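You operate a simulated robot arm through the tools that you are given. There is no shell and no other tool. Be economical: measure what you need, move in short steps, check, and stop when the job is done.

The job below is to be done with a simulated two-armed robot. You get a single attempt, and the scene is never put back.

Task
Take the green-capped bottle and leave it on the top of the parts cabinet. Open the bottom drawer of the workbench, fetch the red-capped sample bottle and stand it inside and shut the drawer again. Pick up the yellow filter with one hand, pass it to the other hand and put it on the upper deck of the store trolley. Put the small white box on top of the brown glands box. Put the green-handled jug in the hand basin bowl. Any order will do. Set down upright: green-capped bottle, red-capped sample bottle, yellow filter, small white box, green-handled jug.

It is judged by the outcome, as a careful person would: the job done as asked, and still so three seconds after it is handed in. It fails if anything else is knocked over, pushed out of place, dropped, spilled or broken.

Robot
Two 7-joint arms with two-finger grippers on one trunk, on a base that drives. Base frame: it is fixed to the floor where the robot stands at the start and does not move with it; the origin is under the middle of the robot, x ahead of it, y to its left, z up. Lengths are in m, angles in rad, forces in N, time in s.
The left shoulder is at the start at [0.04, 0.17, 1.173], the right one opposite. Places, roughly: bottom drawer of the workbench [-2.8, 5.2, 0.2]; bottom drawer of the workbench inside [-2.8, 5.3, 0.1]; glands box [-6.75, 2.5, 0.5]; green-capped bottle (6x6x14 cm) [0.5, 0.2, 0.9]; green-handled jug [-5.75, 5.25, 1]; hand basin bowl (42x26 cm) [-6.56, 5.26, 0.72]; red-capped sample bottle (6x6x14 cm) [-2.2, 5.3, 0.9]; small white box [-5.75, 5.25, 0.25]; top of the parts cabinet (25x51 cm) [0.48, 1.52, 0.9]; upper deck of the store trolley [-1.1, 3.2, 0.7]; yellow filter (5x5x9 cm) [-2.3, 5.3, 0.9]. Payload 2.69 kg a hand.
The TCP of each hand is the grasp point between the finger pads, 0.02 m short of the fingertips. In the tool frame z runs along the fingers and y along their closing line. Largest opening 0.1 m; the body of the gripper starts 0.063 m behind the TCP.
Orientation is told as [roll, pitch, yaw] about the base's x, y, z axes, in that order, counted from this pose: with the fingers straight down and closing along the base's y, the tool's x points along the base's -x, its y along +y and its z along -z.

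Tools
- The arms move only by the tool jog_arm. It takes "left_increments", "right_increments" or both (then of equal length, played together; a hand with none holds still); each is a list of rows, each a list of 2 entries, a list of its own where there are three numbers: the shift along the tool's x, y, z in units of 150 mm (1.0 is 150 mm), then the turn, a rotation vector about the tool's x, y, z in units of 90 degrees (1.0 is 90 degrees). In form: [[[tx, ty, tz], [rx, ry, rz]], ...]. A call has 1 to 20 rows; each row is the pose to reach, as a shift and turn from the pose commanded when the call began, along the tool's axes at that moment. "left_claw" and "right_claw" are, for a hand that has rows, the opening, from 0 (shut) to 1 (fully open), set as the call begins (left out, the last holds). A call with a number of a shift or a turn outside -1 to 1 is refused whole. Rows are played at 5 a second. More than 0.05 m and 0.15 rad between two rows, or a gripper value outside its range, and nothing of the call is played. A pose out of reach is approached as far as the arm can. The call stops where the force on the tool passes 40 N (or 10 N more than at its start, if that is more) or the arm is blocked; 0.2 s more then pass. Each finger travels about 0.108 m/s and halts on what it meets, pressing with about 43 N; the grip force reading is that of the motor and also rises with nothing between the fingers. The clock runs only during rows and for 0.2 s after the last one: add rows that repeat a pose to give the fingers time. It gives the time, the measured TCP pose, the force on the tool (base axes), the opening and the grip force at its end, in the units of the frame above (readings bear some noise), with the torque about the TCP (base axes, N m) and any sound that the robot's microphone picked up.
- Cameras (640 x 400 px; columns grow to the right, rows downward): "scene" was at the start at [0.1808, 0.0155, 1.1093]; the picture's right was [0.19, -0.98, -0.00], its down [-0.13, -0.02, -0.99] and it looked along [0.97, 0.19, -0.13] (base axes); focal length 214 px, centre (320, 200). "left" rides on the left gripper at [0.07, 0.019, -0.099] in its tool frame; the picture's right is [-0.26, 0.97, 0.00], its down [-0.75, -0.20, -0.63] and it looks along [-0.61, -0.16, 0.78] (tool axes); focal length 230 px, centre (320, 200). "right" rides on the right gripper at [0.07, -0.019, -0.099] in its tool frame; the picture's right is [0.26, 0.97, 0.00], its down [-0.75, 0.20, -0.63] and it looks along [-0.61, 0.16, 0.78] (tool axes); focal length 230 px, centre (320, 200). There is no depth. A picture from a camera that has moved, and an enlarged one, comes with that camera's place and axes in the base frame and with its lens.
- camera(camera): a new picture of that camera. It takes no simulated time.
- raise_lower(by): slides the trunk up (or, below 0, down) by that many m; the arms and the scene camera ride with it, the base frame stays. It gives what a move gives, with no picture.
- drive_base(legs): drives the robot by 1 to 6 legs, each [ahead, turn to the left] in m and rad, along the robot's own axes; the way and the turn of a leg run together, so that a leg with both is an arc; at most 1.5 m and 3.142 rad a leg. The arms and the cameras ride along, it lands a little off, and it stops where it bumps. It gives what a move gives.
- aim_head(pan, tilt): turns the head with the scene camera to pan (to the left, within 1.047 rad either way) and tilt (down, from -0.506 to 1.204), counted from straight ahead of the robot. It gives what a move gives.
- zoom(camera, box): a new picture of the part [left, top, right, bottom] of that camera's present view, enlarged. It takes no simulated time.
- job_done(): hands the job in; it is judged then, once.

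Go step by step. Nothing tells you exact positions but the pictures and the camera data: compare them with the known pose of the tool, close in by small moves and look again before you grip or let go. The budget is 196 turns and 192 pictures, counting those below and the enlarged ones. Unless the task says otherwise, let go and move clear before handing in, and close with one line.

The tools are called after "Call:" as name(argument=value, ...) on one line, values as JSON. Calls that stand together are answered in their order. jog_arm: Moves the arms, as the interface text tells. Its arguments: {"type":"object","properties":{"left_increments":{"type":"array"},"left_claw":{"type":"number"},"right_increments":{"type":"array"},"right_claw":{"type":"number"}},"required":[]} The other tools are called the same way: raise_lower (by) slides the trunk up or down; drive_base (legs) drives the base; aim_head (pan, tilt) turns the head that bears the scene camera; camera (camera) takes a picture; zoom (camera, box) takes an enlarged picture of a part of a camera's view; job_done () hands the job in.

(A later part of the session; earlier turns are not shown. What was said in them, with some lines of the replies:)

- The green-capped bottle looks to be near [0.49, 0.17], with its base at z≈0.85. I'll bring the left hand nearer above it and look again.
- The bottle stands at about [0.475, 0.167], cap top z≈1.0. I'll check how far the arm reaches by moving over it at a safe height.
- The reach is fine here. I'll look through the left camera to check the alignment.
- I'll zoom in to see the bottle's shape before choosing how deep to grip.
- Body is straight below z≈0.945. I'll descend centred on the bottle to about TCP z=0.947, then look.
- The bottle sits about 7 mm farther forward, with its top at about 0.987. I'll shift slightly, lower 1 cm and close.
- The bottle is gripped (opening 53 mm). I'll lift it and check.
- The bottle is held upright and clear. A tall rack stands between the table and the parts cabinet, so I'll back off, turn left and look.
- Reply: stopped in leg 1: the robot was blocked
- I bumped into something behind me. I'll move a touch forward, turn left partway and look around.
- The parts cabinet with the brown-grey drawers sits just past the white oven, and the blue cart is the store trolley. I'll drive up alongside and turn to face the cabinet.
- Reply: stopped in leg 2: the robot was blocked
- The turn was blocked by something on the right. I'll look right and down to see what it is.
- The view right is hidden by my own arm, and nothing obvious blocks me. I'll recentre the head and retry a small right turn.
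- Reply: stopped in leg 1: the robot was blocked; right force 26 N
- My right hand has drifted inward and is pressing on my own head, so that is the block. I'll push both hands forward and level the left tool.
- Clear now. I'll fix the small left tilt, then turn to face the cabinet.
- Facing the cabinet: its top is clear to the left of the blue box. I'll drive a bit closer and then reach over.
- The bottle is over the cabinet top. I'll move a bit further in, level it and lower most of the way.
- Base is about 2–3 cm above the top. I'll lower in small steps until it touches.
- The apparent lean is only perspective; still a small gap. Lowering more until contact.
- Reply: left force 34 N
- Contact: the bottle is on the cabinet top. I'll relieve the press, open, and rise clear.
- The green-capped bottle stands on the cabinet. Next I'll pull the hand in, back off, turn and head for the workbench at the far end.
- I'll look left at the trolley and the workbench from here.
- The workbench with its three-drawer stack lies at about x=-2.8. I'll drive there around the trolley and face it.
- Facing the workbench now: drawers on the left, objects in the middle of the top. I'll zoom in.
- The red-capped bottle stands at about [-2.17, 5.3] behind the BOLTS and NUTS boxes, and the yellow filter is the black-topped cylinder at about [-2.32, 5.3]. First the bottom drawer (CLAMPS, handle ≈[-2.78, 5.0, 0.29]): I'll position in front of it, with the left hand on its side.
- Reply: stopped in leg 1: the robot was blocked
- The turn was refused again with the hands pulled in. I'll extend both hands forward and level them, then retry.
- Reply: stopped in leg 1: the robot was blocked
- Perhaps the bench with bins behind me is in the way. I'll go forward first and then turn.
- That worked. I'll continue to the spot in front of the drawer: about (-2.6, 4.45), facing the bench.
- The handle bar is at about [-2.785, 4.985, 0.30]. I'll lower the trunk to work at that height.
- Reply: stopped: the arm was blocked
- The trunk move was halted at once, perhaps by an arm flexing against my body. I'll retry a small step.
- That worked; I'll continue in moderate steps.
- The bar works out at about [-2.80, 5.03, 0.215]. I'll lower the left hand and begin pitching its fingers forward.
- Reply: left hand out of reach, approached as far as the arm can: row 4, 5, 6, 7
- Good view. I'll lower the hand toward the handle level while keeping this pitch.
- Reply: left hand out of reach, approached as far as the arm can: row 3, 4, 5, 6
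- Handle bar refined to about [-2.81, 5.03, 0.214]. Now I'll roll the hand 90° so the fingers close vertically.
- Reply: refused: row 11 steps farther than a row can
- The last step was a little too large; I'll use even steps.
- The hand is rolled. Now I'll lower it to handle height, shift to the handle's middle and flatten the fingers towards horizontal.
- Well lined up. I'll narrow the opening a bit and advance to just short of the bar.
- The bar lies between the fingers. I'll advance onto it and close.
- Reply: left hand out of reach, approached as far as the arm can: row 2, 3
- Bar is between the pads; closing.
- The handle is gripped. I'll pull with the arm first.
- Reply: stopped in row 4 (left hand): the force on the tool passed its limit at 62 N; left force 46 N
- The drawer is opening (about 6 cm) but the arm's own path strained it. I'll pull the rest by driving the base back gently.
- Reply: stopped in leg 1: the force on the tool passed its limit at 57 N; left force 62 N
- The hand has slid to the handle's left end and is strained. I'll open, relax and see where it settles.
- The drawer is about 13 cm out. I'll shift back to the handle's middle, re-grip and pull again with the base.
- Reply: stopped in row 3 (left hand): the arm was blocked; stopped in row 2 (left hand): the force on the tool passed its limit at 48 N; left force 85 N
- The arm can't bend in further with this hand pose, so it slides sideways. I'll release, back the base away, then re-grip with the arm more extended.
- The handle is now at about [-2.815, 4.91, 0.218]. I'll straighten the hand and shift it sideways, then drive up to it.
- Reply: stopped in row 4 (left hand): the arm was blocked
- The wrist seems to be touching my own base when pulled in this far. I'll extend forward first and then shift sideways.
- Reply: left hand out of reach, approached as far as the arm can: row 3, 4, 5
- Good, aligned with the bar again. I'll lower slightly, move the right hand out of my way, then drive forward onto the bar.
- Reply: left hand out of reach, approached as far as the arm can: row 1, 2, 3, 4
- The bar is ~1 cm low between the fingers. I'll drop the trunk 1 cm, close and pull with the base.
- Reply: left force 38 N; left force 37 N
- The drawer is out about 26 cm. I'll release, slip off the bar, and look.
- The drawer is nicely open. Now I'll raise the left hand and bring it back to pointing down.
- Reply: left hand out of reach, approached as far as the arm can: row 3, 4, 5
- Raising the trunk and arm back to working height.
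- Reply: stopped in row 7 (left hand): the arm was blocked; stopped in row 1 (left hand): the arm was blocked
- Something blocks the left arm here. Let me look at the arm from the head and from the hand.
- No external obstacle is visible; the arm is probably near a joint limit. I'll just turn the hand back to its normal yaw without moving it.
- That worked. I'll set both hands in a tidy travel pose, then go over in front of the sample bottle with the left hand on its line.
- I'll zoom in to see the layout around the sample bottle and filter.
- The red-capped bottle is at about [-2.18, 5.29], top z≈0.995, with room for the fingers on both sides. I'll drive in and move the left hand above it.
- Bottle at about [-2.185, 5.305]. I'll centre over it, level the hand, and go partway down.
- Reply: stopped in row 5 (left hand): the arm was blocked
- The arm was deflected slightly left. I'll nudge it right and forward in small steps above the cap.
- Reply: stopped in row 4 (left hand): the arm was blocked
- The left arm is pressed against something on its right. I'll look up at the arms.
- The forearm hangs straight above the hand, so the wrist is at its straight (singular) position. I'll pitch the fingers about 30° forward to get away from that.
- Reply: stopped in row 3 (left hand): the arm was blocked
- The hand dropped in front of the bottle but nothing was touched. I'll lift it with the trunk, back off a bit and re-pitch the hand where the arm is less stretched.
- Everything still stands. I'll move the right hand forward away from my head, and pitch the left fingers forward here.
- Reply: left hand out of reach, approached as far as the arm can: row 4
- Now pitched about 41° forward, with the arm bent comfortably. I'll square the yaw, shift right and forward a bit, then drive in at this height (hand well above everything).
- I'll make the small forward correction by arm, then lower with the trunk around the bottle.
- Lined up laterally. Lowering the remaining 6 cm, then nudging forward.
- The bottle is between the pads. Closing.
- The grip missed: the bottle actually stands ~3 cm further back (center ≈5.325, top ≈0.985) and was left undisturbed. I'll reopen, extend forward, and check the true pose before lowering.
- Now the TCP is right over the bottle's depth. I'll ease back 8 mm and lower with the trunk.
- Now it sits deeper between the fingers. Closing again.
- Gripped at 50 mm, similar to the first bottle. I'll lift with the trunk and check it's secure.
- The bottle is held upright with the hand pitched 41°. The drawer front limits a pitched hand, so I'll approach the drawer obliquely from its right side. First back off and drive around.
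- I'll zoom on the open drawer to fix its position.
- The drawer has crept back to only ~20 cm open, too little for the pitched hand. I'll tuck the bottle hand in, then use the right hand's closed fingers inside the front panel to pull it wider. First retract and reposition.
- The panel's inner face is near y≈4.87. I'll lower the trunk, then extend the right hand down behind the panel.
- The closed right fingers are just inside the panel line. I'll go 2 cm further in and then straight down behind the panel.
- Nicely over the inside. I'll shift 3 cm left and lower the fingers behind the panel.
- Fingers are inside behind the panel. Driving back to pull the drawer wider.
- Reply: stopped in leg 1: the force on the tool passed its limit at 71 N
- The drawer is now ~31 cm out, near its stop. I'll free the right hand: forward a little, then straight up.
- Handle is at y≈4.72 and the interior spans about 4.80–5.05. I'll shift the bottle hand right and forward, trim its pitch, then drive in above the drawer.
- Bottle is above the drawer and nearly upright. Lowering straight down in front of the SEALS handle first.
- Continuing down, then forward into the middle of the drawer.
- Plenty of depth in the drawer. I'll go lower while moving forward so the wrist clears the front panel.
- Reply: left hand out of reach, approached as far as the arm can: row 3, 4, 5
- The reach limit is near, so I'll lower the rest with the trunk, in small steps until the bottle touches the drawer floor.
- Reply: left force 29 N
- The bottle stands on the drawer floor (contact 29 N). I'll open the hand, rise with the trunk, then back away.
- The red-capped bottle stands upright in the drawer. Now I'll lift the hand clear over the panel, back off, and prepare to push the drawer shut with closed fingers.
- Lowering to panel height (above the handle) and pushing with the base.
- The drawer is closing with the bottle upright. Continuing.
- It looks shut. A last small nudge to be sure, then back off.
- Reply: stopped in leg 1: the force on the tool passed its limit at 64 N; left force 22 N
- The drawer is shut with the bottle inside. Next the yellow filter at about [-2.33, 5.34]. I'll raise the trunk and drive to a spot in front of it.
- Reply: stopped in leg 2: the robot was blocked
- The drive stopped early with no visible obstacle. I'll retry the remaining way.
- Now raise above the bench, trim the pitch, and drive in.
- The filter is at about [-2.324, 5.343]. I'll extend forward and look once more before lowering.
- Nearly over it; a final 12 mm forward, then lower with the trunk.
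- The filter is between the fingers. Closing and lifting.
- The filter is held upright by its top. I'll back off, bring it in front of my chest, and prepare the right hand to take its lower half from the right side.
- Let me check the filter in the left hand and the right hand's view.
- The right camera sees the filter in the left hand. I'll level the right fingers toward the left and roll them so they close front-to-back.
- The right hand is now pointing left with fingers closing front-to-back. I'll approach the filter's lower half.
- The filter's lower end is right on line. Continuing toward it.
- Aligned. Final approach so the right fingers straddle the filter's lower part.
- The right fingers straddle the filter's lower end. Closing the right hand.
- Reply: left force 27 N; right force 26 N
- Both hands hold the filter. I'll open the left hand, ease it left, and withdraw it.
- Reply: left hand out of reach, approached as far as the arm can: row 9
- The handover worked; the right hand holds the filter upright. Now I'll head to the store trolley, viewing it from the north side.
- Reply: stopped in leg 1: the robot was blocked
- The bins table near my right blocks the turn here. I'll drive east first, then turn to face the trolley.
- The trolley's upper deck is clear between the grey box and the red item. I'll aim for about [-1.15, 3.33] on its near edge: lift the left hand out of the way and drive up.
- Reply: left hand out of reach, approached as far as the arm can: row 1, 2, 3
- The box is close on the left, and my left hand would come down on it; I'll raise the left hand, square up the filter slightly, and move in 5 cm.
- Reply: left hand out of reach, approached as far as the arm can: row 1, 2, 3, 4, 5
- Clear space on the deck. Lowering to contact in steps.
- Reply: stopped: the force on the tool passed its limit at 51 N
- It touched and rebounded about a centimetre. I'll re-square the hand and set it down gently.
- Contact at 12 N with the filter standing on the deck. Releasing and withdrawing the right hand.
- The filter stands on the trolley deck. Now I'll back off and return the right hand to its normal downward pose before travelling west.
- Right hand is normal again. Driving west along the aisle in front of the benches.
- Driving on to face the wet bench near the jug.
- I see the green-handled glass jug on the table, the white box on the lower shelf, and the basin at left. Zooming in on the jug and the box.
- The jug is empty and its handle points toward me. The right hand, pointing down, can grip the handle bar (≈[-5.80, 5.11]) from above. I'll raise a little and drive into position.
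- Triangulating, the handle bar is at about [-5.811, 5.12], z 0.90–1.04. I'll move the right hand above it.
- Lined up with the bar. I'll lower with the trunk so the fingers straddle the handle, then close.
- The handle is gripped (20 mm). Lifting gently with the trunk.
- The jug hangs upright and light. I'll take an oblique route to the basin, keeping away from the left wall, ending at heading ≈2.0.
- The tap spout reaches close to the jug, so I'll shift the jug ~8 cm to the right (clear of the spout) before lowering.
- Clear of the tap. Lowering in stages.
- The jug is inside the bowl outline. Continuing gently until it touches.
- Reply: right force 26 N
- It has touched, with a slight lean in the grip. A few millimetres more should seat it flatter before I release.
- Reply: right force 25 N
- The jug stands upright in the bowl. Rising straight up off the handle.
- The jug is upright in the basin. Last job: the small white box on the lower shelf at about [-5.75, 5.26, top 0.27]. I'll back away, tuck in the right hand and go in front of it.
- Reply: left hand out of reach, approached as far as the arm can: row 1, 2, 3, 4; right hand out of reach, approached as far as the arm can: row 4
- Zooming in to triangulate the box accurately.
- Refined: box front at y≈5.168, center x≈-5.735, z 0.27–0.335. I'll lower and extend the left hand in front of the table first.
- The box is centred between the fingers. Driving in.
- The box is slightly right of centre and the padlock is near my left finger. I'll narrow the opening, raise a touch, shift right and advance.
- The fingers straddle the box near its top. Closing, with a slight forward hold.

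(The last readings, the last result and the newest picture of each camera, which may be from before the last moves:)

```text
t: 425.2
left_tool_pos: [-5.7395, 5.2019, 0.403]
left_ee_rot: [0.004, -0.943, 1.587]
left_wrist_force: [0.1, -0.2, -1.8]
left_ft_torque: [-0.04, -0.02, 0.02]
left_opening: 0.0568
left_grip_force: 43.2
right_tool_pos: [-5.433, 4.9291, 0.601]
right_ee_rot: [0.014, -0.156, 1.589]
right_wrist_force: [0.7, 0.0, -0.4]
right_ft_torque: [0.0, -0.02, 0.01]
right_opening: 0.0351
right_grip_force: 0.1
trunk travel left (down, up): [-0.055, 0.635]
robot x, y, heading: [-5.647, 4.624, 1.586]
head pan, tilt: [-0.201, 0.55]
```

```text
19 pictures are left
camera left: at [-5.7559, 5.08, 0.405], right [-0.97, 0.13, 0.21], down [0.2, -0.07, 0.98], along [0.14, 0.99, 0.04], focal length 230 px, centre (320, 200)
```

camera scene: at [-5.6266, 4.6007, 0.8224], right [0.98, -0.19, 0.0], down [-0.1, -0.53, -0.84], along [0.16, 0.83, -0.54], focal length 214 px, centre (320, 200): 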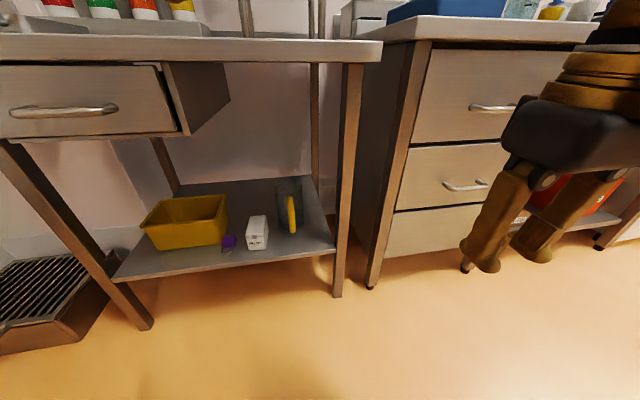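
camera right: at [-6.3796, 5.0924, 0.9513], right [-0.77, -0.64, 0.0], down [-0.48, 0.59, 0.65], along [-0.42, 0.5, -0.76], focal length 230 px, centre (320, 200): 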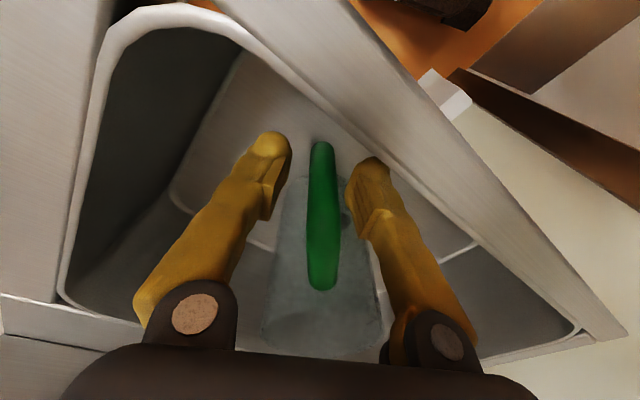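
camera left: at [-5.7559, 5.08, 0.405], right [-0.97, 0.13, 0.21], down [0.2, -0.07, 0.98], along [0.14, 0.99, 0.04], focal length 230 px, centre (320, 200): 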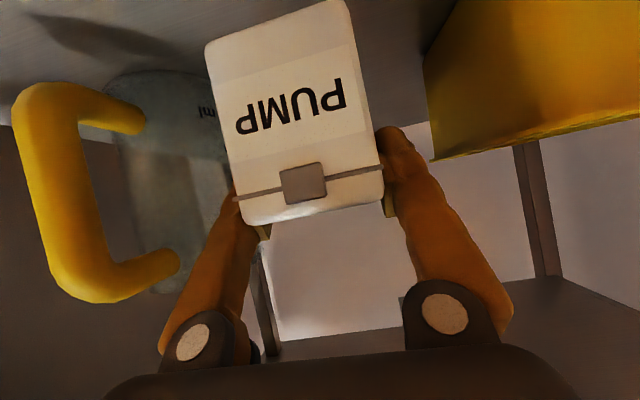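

The white box is held. I'll back out, raise, and drive to the rack with the glands box.

Call:
drive_base(legs=[[-0.32, 0]])

Call:
raise_lower(by=0.15)

Call:
raise_lower(by=0.15)

Call:
drive_base(legs=[[0, 3.13], [1.5, 0], [0.2, 0], [0, -1.571]])

Call:
aim_head(pan=-0.25, tilt=0.4)

Call:
camera(camera="scene")

```text
t: 427.4
left_tool_pos: [-5.7387, 4.8843, 0.4027]
left_ee_rot: [0.005, -0.945, 1.589]
left_wrist_force: [0.8, 0.8, -1.9]
left_ft_torque: [-0.03, -0.03, -0.02]
left_opening: 0.057
left_grip_force: 43.0
right_tool_pos: [-5.4296, 4.6125, 0.6001]
right_ee_rot: [0.013, -0.157, 1.591]
right_wrist_force: [-0.7, 0.1, 0.0]
right_ft_torque: [-0.04, -0.03, 0.01]
right_opening: 0.0352
right_grip_force: 0.1
trunk travel left (down, up): [-0.055, 0.635]
robot x, y, heading: [-5.6435, 4.305, 1.586]
head pan, tilt: [-0.201, 0.55]
```

```text
t: 429.1
left_tool_pos: [-5.7366, 4.8793, 0.5618]
left_ee_rot: [0.003, -0.961, 1.588]
left_wrist_force: [-1.4, 0.3, -2.5]
left_ft_torque: [-0.05, 0.01, 0.0]
left_opening: 0.0566
left_grip_force: 42.8
right_tool_pos: [-5.4325, 4.6294, 0.7604]
right_ee_rot: [0.018, -0.224, 1.589]
right_wrist_force: [-0.4, 0.0, 0.1]
right_ft_torque: [0.01, 0.01, -0.01]
right_opening: 0.0347
right_grip_force: 0.1
trunk travel left (down, up): [-0.205, 0.485]
robot x, y, heading: [-5.6417, 4.3067, 1.584]
head pan, tilt: [-0.201, 0.55]
```

```text
t: 430.9
left_tool_pos: [-5.7373, 4.8784, 0.7121]
left_ee_rot: [0.004, -0.962, 1.588]
left_wrist_force: [0.0, 0.4, -1.3]
left_ft_torque: [-0.02, -0.02, -0.02]
left_opening: 0.0571
left_grip_force: 43.2
right_tool_pos: [-5.4332, 4.6333, 0.9114]
right_ee_rot: [0.02, -0.233, 1.59]
right_wrist_force: [0.1, -0.1, 1.5]
right_ft_torque: [-0.04, 0.0, 0.02]
right_opening: 0.0351
right_grip_force: 0.0
trunk travel left (down, up): [-0.355, 0.335]
robot x, y, heading: [-5.644, 4.3081, 1.582]
head pan, tilt: [-0.201, 0.55]
```

```text
t: 450.9
left_tool_pos: [-6.2588, 2.5287, 0.7117]
left_ee_rot: [0.005, -0.963, 3.128]
left_wrist_force: [0.5, -0.6, -0.6]
left_ft_torque: [0.01, -0.02, 0.03]
left_opening: 0.0568
left_grip_force: 42.7
right_tool_pos: [-5.9916, 2.8271, 0.9066]
right_ee_rot: [0.015, -0.168, 3.132]
right_wrist_force: [0.3, -0.1, 0.5]
right_ft_torque: [0.03, 0.0, -0.01]
right_opening: 0.0349
right_grip_force: 0.0
trunk travel left (down, up): [-0.355, 0.335]
robot x, y, heading: [-5.6877, 2.5961, 3.122]
head pan, tilt: [-0.201, 0.55]
```

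```text
t: 451.6
left_tool_pos: [-6.2482, 2.5292, 0.72]
left_ee_rot: [0.001, -0.978, 3.127]
left_wrist_force: [0.3, -0.5, -2.0]
left_ft_torque: [-0.01, -0.03, 0.0]
left_opening: 0.057
left_grip_force: 43.0
right_tool_pos: [-6.0072, 2.8256, 0.9178]
right_ee_rot: [0.014, -0.247, 3.13]
right_wrist_force: [0.4, -1.5, 0.0]
right_ft_torque: [-0.02, -0.03, 0.0]
right_opening: 0.0351
right_grip_force: 0.1
trunk travel left (down, up): [-0.355, 0.335]
robot x, y, heading: [-5.6854, 2.5905, 3.126]
head pan, tilt: [-0.25, 0.4]
```

```text
18 pictures are left
camera scene: at [-5.8621, 2.6185, 1.0379], right [0.26, 0.96, 0.0], down [0.39, -0.1, -0.91], along [-0.88, 0.24, -0.41], focal length 214 px, centre (320, 200)
```

scene: 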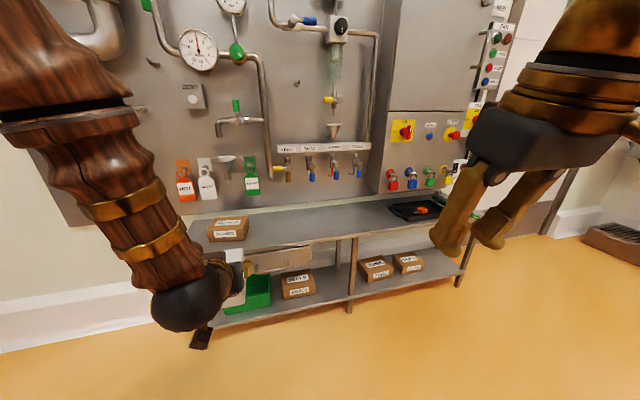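

Zooming to read the brown boxes' labels.

Call:
zoom(camera="scene", box=[180, 195, 430, 320])

```text
2.56 times, centred on (305, 258) of scene
camera zoom: at [-5.8621, 2.6185, 1.0379], right [0.26, 0.96, 0.0], down [0.39, -0.1, -0.91], along [-0.88, 0.24, -0.41], focal length 549 px, centre (358, 53)
```

zoom: 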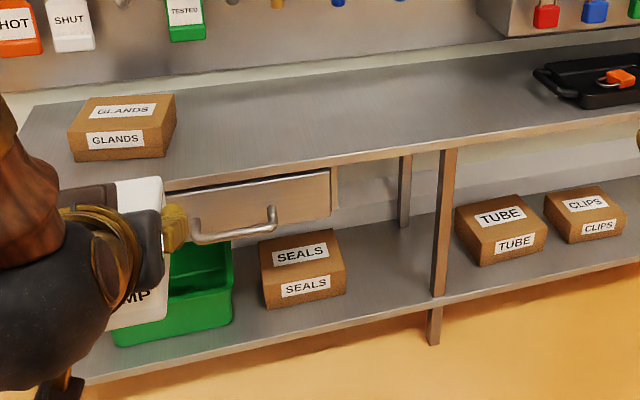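

GLANDS is the box on the upper surface, near y≈2.445. I'll move left a bit and closer, then look again to fix its distance.

Call:
drive_base(legs=[[0.3, 0.015]])

Call:
jog_arm(left_increments=[[[0, 0.15, 0], [0, 0, 0]], [[0, 0.3, 0], [0, 0, 0]], [[0, 0.45, 0], [0, 0, 0]], [[0, 0.55, 0], [0, 0.015, 0]]])

Call:
camera(camera="scene")

Call:
camera(camera="left")

```text
t: 453.6
left_tool_pos: [-6.548, 2.524, 0.7201]
left_ee_rot: [0.002, -0.978, -3.142]
left_wrist_force: [-1.4, -0.8, -1.6]
left_ft_torque: [0.03, -0.07, -0.01]
left_opening: 0.057
left_grip_force: 43.1
right_tool_pos: [-6.3118, 2.8251, 0.9175]
right_ee_rot: [0.015, -0.242, -3.138]
right_wrist_force: [0.0, -0.2, -0.3]
right_ft_torque: [-0.02, 0.03, -0.01]
right_opening: 0.0348
right_grip_force: 0.1
trunk travel left (down, up): [-0.355, 0.335]
robot x, y, heading: [-5.9902, 2.5988, 3.137]
head pan, tilt: [-0.25, 0.4]
```

```text
t: 454.6
left_tool_pos: [-6.5351, 2.4424, 0.7291]
left_ee_rot: [0.002, -0.971, 3.141]
left_wrist_force: [0.5, 0.2, -1.6]
left_ft_torque: [-0.01, 0.0, -0.04]
left_opening: 0.0568
left_grip_force: 42.1
right_tool_pos: [-6.3263, 2.8238, 0.9308]
right_ee_rot: [0.017, -0.322, -3.141]
right_wrist_force: [0.2, 0.2, 1.2]
right_ft_torque: [-0.02, -0.04, -0.02]
right_opening: 0.0351
right_grip_force: 0.0
trunk travel left (down, up): [-0.355, 0.335]
robot x, y, heading: [-5.9857, 2.6016, 3.138]
head pan, tilt: [-0.25, 0.4]
```

```text
16 pictures are left
camera scene: at [-6.1634, 2.6196, 1.038], right [0.25, 0.97, 0.0], down [0.39, -0.1, -0.91], along [-0.89, 0.23, -0.4], focal length 214 px, centre (320, 200)
```

scene: 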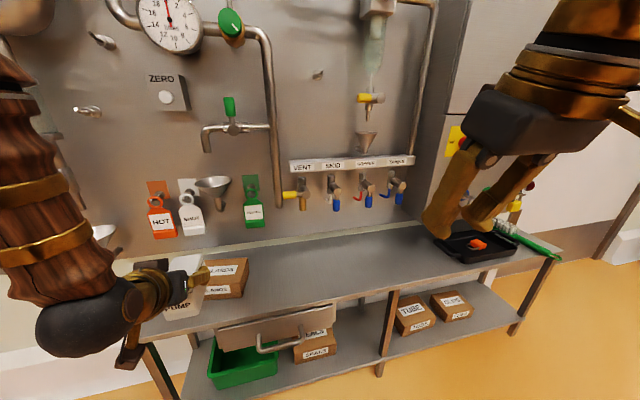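

```text
15 pictures are left
camera left: at [-6.4148, 2.4227, 0.7289], right [-0.14, -0.97, 0.21], down [0.1, 0.2, 0.97], along [-0.98, 0.16, 0.06], focal length 230 px, centre (320, 200)
```

left: 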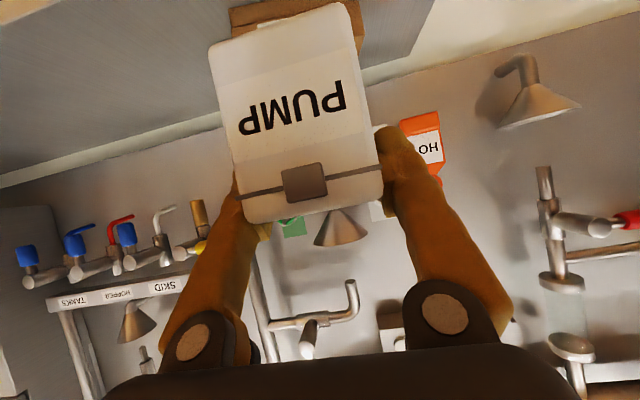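

The glands box top is at z≈0.561, centred near [-6.742, 2.455]. I'll drive the white box over it.

Call:
drive_base(legs=[[0.185, 0]])

Call:
jog_arm(left_increments=[[[0, -0.05, 0], [0, 0.01, 0]], [[0, -0.09, 0], [0, 0.015, 0]], [[0, -0.09, 0], [0, 0.015, 0]]])

Call:
raise_lower(by=-0.05)

Call:
camera(camera="left")

Call:
camera(camera="scene")

```text
t: 456.1
left_tool_pos: [-6.7215, 2.4421, 0.7305]
left_ee_rot: [0.001, -0.969, -3.139]
left_wrist_force: [-0.9, 0.8, -2.1]
left_ft_torque: [-0.02, -0.04, -0.02]
left_opening: 0.0569
left_grip_force: 42.9
right_tool_pos: [-6.5116, 2.8236, 0.9304]
right_ee_rot: [0.018, -0.32, -3.14]
right_wrist_force: [-0.1, 0.4, -0.1]
right_ft_torque: [0.0, -0.01, -0.01]
right_opening: 0.0352
right_grip_force: 0.1
trunk travel left (down, up): [-0.355, 0.335]
robot x, y, heading: [-6.1701, 2.6004, 3.141]
head pan, tilt: [-0.25, 0.4]
```

```text
t: 456.9
left_tool_pos: [-6.7101, 2.4552, 0.7388]
left_ee_rot: [0.002, -0.961, -3.141]
left_wrist_force: [-0.6, -0.3, -1.2]
left_ft_torque: [0.03, -0.03, 0.01]
left_opening: 0.0571
left_grip_force: 43.1
right_tool_pos: [-6.5274, 2.8216, 0.9456]
right_ee_rot: [0.021, -0.398, -3.139]
right_wrist_force: [-0.7, -0.9, 0.0]
right_ft_torque: [0.03, -0.05, -0.01]
right_opening: 0.0352
right_grip_force: 0.2
trunk travel left (down, up): [-0.355, 0.335]
robot x, y, heading: [-6.1701, 2.6028, 3.137]
head pan, tilt: [-0.25, 0.4]
```

```text
t: 457.9
left_tool_pos: [-6.7095, 2.4547, 0.6886]
left_ee_rot: [0.001, -0.964, -3.139]
left_wrist_force: [0.6, -0.2, -1.8]
left_ft_torque: [-0.03, -0.03, 0.0]
left_opening: 0.0567
left_grip_force: 43.3
right_tool_pos: [-6.525, 2.8233, 0.8953]
right_ee_rot: [0.021, -0.395, -3.141]
right_wrist_force: [0.8, 0.8, -0.3]
right_ft_torque: [-0.02, 0.0, -0.03]
right_opening: 0.035
right_grip_force: 0.0
trunk travel left (down, up): [-0.305, 0.385]
robot x, y, heading: [-6.1698, 2.6003, 3.138]
head pan, tilt: [-0.25, 0.4]
```

```text
14 pictures are left
camera left: at [-6.5882, 2.4363, 0.6884], right [-0.14, -0.97, 0.21], down [0.09, 0.2, 0.98], along [-0.99, 0.16, 0.06], focal length 230 px, centre (320, 200)
```

left: 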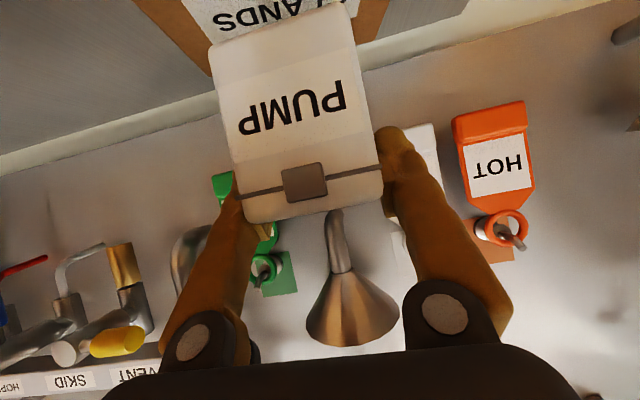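

```text
13 pictures are left
camera scene: at [-6.3472, 2.6201, 0.988], right [0.25, 0.97, 0.0], down [0.39, -0.1, -0.91], along [-0.89, 0.23, -0.4], focal length 214 px, centre (320, 200)
```

scene: 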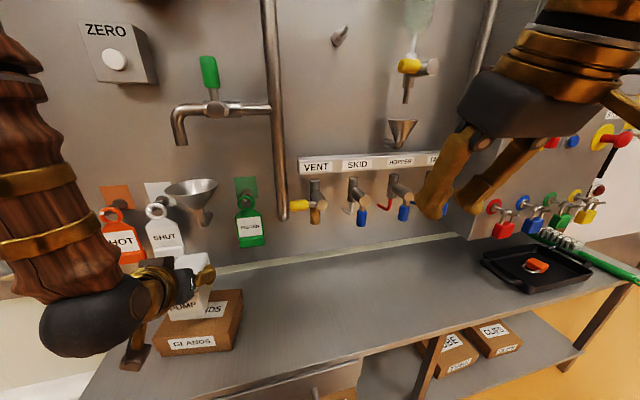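

Well centred over the glands box. Lowering gently to contact.

Call:
raise_lower(by=-0.04)

Call:
raise_lower(by=-0.012)

Call:
zoom(camera="scene", box=[90, 200, 300, 370])

```text
t: 458.7
left_tool_pos: [-6.709, 2.4558, 0.6492]
left_ee_rot: [0.003, -0.962, -3.14]
left_wrist_force: [-0.3, 0.6, -2.3]
left_ft_torque: [0.01, -0.05, -0.01]
left_opening: 0.0568
left_grip_force: 43.3
right_tool_pos: [-6.5235, 2.8228, 0.855]
right_ee_rot: [0.022, -0.395, -3.14]
right_wrist_force: [-0.8, 1.0, 0.5]
right_ft_torque: [0.02, -0.04, 0.05]
right_opening: 0.035
right_grip_force: 0.0
trunk travel left (down, up): [-0.265, 0.425]
robot x, y, heading: [-6.1738, 2.5991, 3.134]
head pan, tilt: [-0.25, 0.4]
```

```text
t: 459.3
left_tool_pos: [-6.703, 2.4544, 0.6503]
left_ee_rot: [0.004, -0.995, -3.139]
left_wrist_force: [0.1, -0.3, -2.3]
left_ft_torque: [-0.02, 0.0, 0.0]
left_opening: 0.0566
left_grip_force: 43.4
right_tool_pos: [-6.5369, 2.8218, 0.8599]
right_ee_rot: [0.023, -0.466, -3.139]
right_wrist_force: [0.0, -1.0, -0.6]
right_ft_torque: [0.0, 0.0, 0.0]
right_opening: 0.0351
right_grip_force: 0.0
trunk travel left (down, up): [-0.253, 0.437]
robot x, y, heading: [-6.1704, 2.5986, 3.137]
head pan, tilt: [-0.25, 0.4]
stopped: the force on the tool passed its limit at 42 N (the readings are from after the stop); the commanded pose is now the measured one
```

```text
2.35 times, centred on (195, 285) of scene
camera zoom: at [-6.3464, 2.6198, 0.9358], right [0.25, 0.97, 0.0], down [0.39, -0.1, -0.91], along [-0.89, 0.23, -0.4], focal length 505 px, centre (614, 0)
```

zoom: 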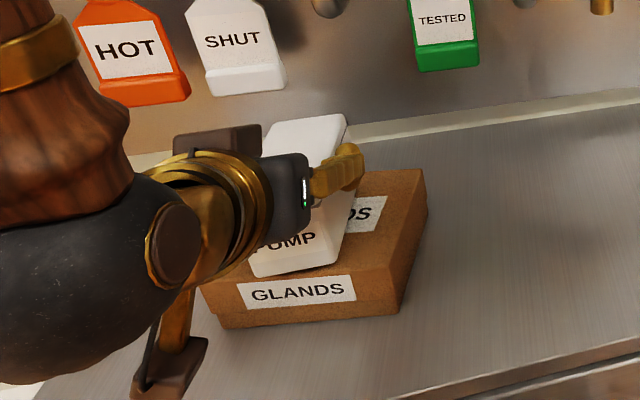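

It touched but the white box sits ~2 cm toward the front edge. I'll move it forward slightly, level it, and set it down again.

Call:
jog_arm(left_increments=[[[-0.05, 0, 0.02], [0, 0.01, 0]], [[-0.11, 0, 0.09], [0, 0.02, 0]], [[-0.135, 0, 0.135], [0, 0.028, 0]], [[-0.135, 0, 0.135], [0, 0.028, 0]]])

Call:
raise_lower(by=-0.008)

Call:
zoom(camera="scene", box=[90, 200, 300, 370])

```text
t: 460.3
left_tool_pos: [-6.7319, 2.4539, 0.6562]
left_ee_rot: [0.004, -0.953, -3.141]
left_wrist_force: [1.4, -0.3, -2.5]
left_ft_torque: [0.02, -0.03, -0.01]
left_opening: 0.0569
left_grip_force: 43.3
right_tool_pos: [-6.5353, 2.8218, 0.8597]
right_ee_rot: [0.023, -0.462, -3.142]
right_wrist_force: [-0.2, 0.3, -0.3]
right_ft_torque: [0.04, -0.01, 0.0]
right_opening: 0.0349
right_grip_force: 0.0
trunk travel left (down, up): [-0.253, 0.437]
robot x, y, heading: [-6.1693, 2.6002, 3.144]
head pan, tilt: [-0.25, 0.4]
```

```text
t: 460.8
left_tool_pos: [-6.7312, 2.4541, 0.647]
left_ee_rot: [0.0, -0.954, -3.139]
left_wrist_force: [0.7, 0.0, -1.2]
left_ft_torque: [-0.01, -0.02, 0.03]
left_opening: 0.0569
left_grip_force: 42.8
right_tool_pos: [-6.5356, 2.8214, 0.8509]
right_ee_rot: [0.024, -0.462, -3.142]
right_wrist_force: [-0.2, 1.3, 0.5]
right_ft_torque: [0.0, 0.02, 0.02]
right_opening: 0.0349
right_grip_force: 0.1
trunk travel left (down, up): [-0.245, 0.445]
robot x, y, heading: [-6.1733, 2.5981, 3.141]
head pan, tilt: [-0.25, 0.4]
```

```text
2.35 times, centred on (195, 285) of scene
camera zoom: at [-6.3462, 2.6201, 0.9281], right [0.25, 0.97, 0.0], down [0.39, -0.1, -0.91], along [-0.89, 0.23, -0.4], focal length 505 px, centre (614, 0)
```

zoom: 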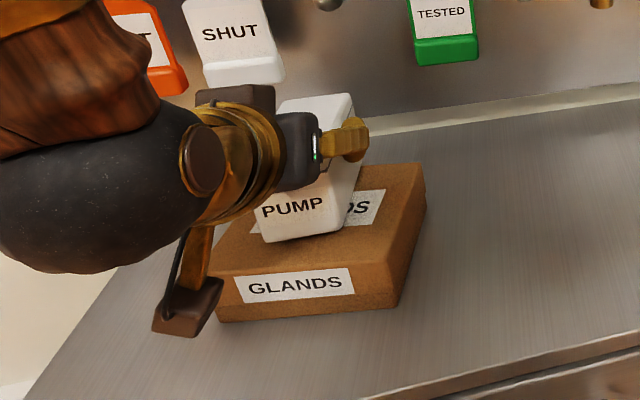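

Nicely placed now. Lowering the last few millimetres.

Call:
raise_lower(by=-0.008)

```text
t: 461.4
left_tool_pos: [-6.7351, 2.4542, 0.6455]
left_ee_rot: [0.004, -0.965, -3.141]
left_wrist_force: [3.6, -0.5, 25.8]
left_ft_torque: [-0.18, 1.2, -0.02]
left_opening: 0.057
left_grip_force: 42.9
right_tool_pos: [-6.5346, 2.8213, 0.8434]
right_ee_rot: [0.025, -0.465, -3.141]
right_wrist_force: [0.4, 0.7, 0.7]
right_ft_torque: [0.0, -0.02, 0.0]
right_opening: 0.0348
right_grip_force: 0.1
trunk travel left (down, up): [-0.237, 0.453]
robot x, y, heading: [-6.1738, 2.5985, 3.142]
head pan, tilt: [-0.25, 0.4]
```

Contact at 26 N. I'll release, then back the base straight away so the fingers slide off.

Call:
jog_arm(left_increments=[[[0, 0, 0], [0, 0, 0]], [[0, 0, 0], [0, 0, 0]], [[0, 0, 0], [0, 0, 0]]], left_claw=1)

Call:
camera(camera="left")

```text
t: 462.2
left_tool_pos: [-6.7315, 2.454, 0.6386]
left_ee_rot: [0.002, -0.951, -3.139]
left_wrist_force: [-0.2, -0.5, 1.0]
left_ft_torque: [0.0, -0.02, 0.02]
left_opening: 0.1
left_grip_force: 0.1
right_tool_pos: [-6.536, 2.8221, 0.8424]
right_ee_rot: [0.023, -0.46, -3.139]
right_wrist_force: [-0.4, 0.9, 0.3]
right_ft_torque: [-0.01, 0.01, 0.01]
right_opening: 0.035
right_grip_force: 0.1
trunk travel left (down, up): [-0.237, 0.453]
robot x, y, heading: [-6.1729, 2.5992, 3.14]
head pan, tilt: [-0.25, 0.4]
```

```text
10 pictures are left
camera left: at [-6.6104, 2.436, 0.641], right [-0.15, -0.97, 0.21], down [0.08, 0.2, 0.98], along [-0.99, 0.16, 0.04], focal length 230 px, centre (320, 200)
```

left: 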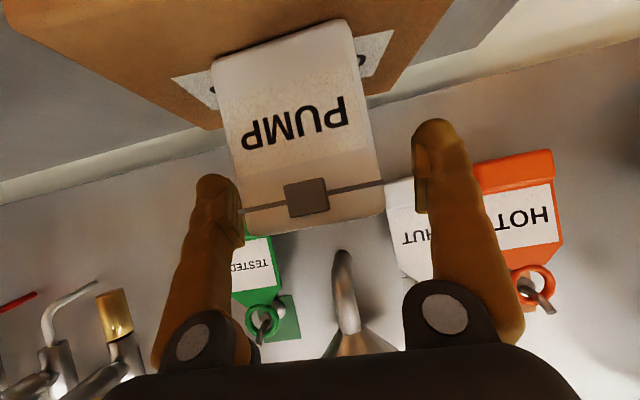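

The box rests squarely on GLANDS. I'll centre the fingers slightly and back away.

Call:
jog_arm(left_increments=[[[0, -0.05, 0], [0, 0, 0]], [[0, -0.05, 0], [0, 0, 0]]])

Call:
drive_base(legs=[[-0.3, 0]])

Call:
aim_head(pan=0.0, tilt=0.4)

Call:
camera(camera="left")

Call:
camera(camera="scene")

```text
t: 462.8
left_tool_pos: [-6.7315, 2.4636, 0.6402]
left_ee_rot: [0.001, -0.953, -3.141]
left_wrist_force: [-0.3, 0.3, 0.2]
left_ft_torque: [-0.02, 0.02, 0.01]
left_opening: 0.1004
left_grip_force: 0.2
right_tool_pos: [-6.536, 2.8217, 0.8427]
right_ee_rot: [0.023, -0.464, -3.141]
right_wrist_force: [0.0, 0.2, 0.4]
right_ft_torque: [0.0, 0.03, 0.0]
right_opening: 0.035
right_grip_force: 0.0
trunk travel left (down, up): [-0.237, 0.453]
robot x, y, heading: [-6.1732, 2.5972, 3.137]
head pan, tilt: [-0.25, 0.4]
```

```text
t: 464.8
left_tool_pos: [-6.4321, 2.4601, 0.6405]
left_ee_rot: [0.003, -0.952, -3.139]
left_wrist_force: [0.0, -0.3, 0.1]
left_ft_torque: [-0.03, 0.01, 0.0]
left_opening: 0.1
left_grip_force: 0.1
right_tool_pos: [-6.2357, 2.8213, 0.8452]
right_ee_rot: [0.023, -0.463, -3.138]
right_wrist_force: [-0.6, 0.2, -0.5]
right_ft_torque: [-0.02, 0.0, -0.02]
right_opening: 0.0351
right_grip_force: 0.0
trunk travel left (down, up): [-0.237, 0.453]
robot x, y, heading: [-5.8718, 2.5963, -3.142]
head pan, tilt: [-0.25, 0.4]
```

```text
t: 465.6
left_tool_pos: [-6.4225, 2.4613, 0.6487]
left_ee_rot: [0.002, -0.967, -3.139]
left_wrist_force: [-0.3, 0.0, -0.3]
left_ft_torque: [-0.01, 0.03, -0.01]
left_opening: 0.1001
left_grip_force: 0.0
right_tool_pos: [-6.2476, 2.8179, 0.8609]
right_ee_rot: [0.026, -0.532, -3.139]
right_wrist_force: [0.3, 0.6, -0.2]
right_ft_torque: [0.0, 0.01, -0.03]
right_opening: 0.0351
right_grip_force: 0.1
trunk travel left (down, up): [-0.237, 0.453]
robot x, y, heading: [-5.8724, 2.6003, -3.14]
head pan, tilt: [0.0, 0.4]
```

```text
9 pictures are left
camera left: at [-6.3004, 2.4425, 0.6483], right [-0.14, -0.97, 0.21], down [0.09, 0.2, 0.97], along [-0.99, 0.16, 0.06], focal length 230 px, centre (320, 200)
```

left: 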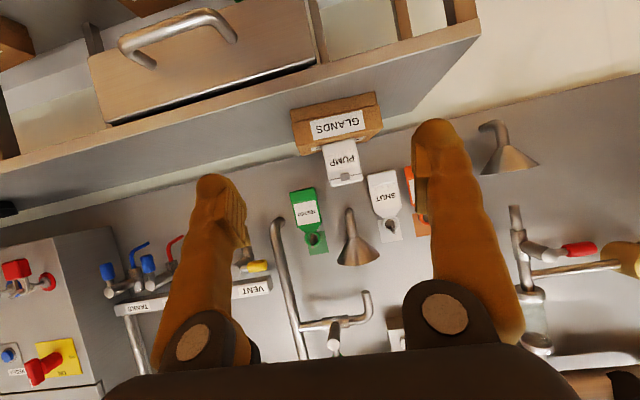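

```text
8 pictures are left
camera scene: at [-6.0491, 2.5967, 0.92], right [0.0, 1.0, 0.0], down [0.41, 0.0, -0.91], along [-0.91, 0.0, -0.41], focal length 214 px, centre (320, 200)
```

scene: 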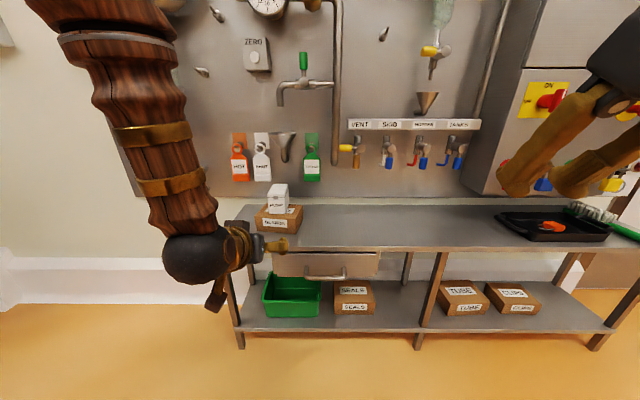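

I see the white box upright on top of the GLANDS box, with both hands empty and clear of it. The other four jobs were checked as I went, so I am handing in.

Call:
job_done()

```text
The job is handed in.
```

All five jobs are done and handed in: every item was upright when last seen, but I did not look at the red-capped bottle again after the drawer was fully shut.
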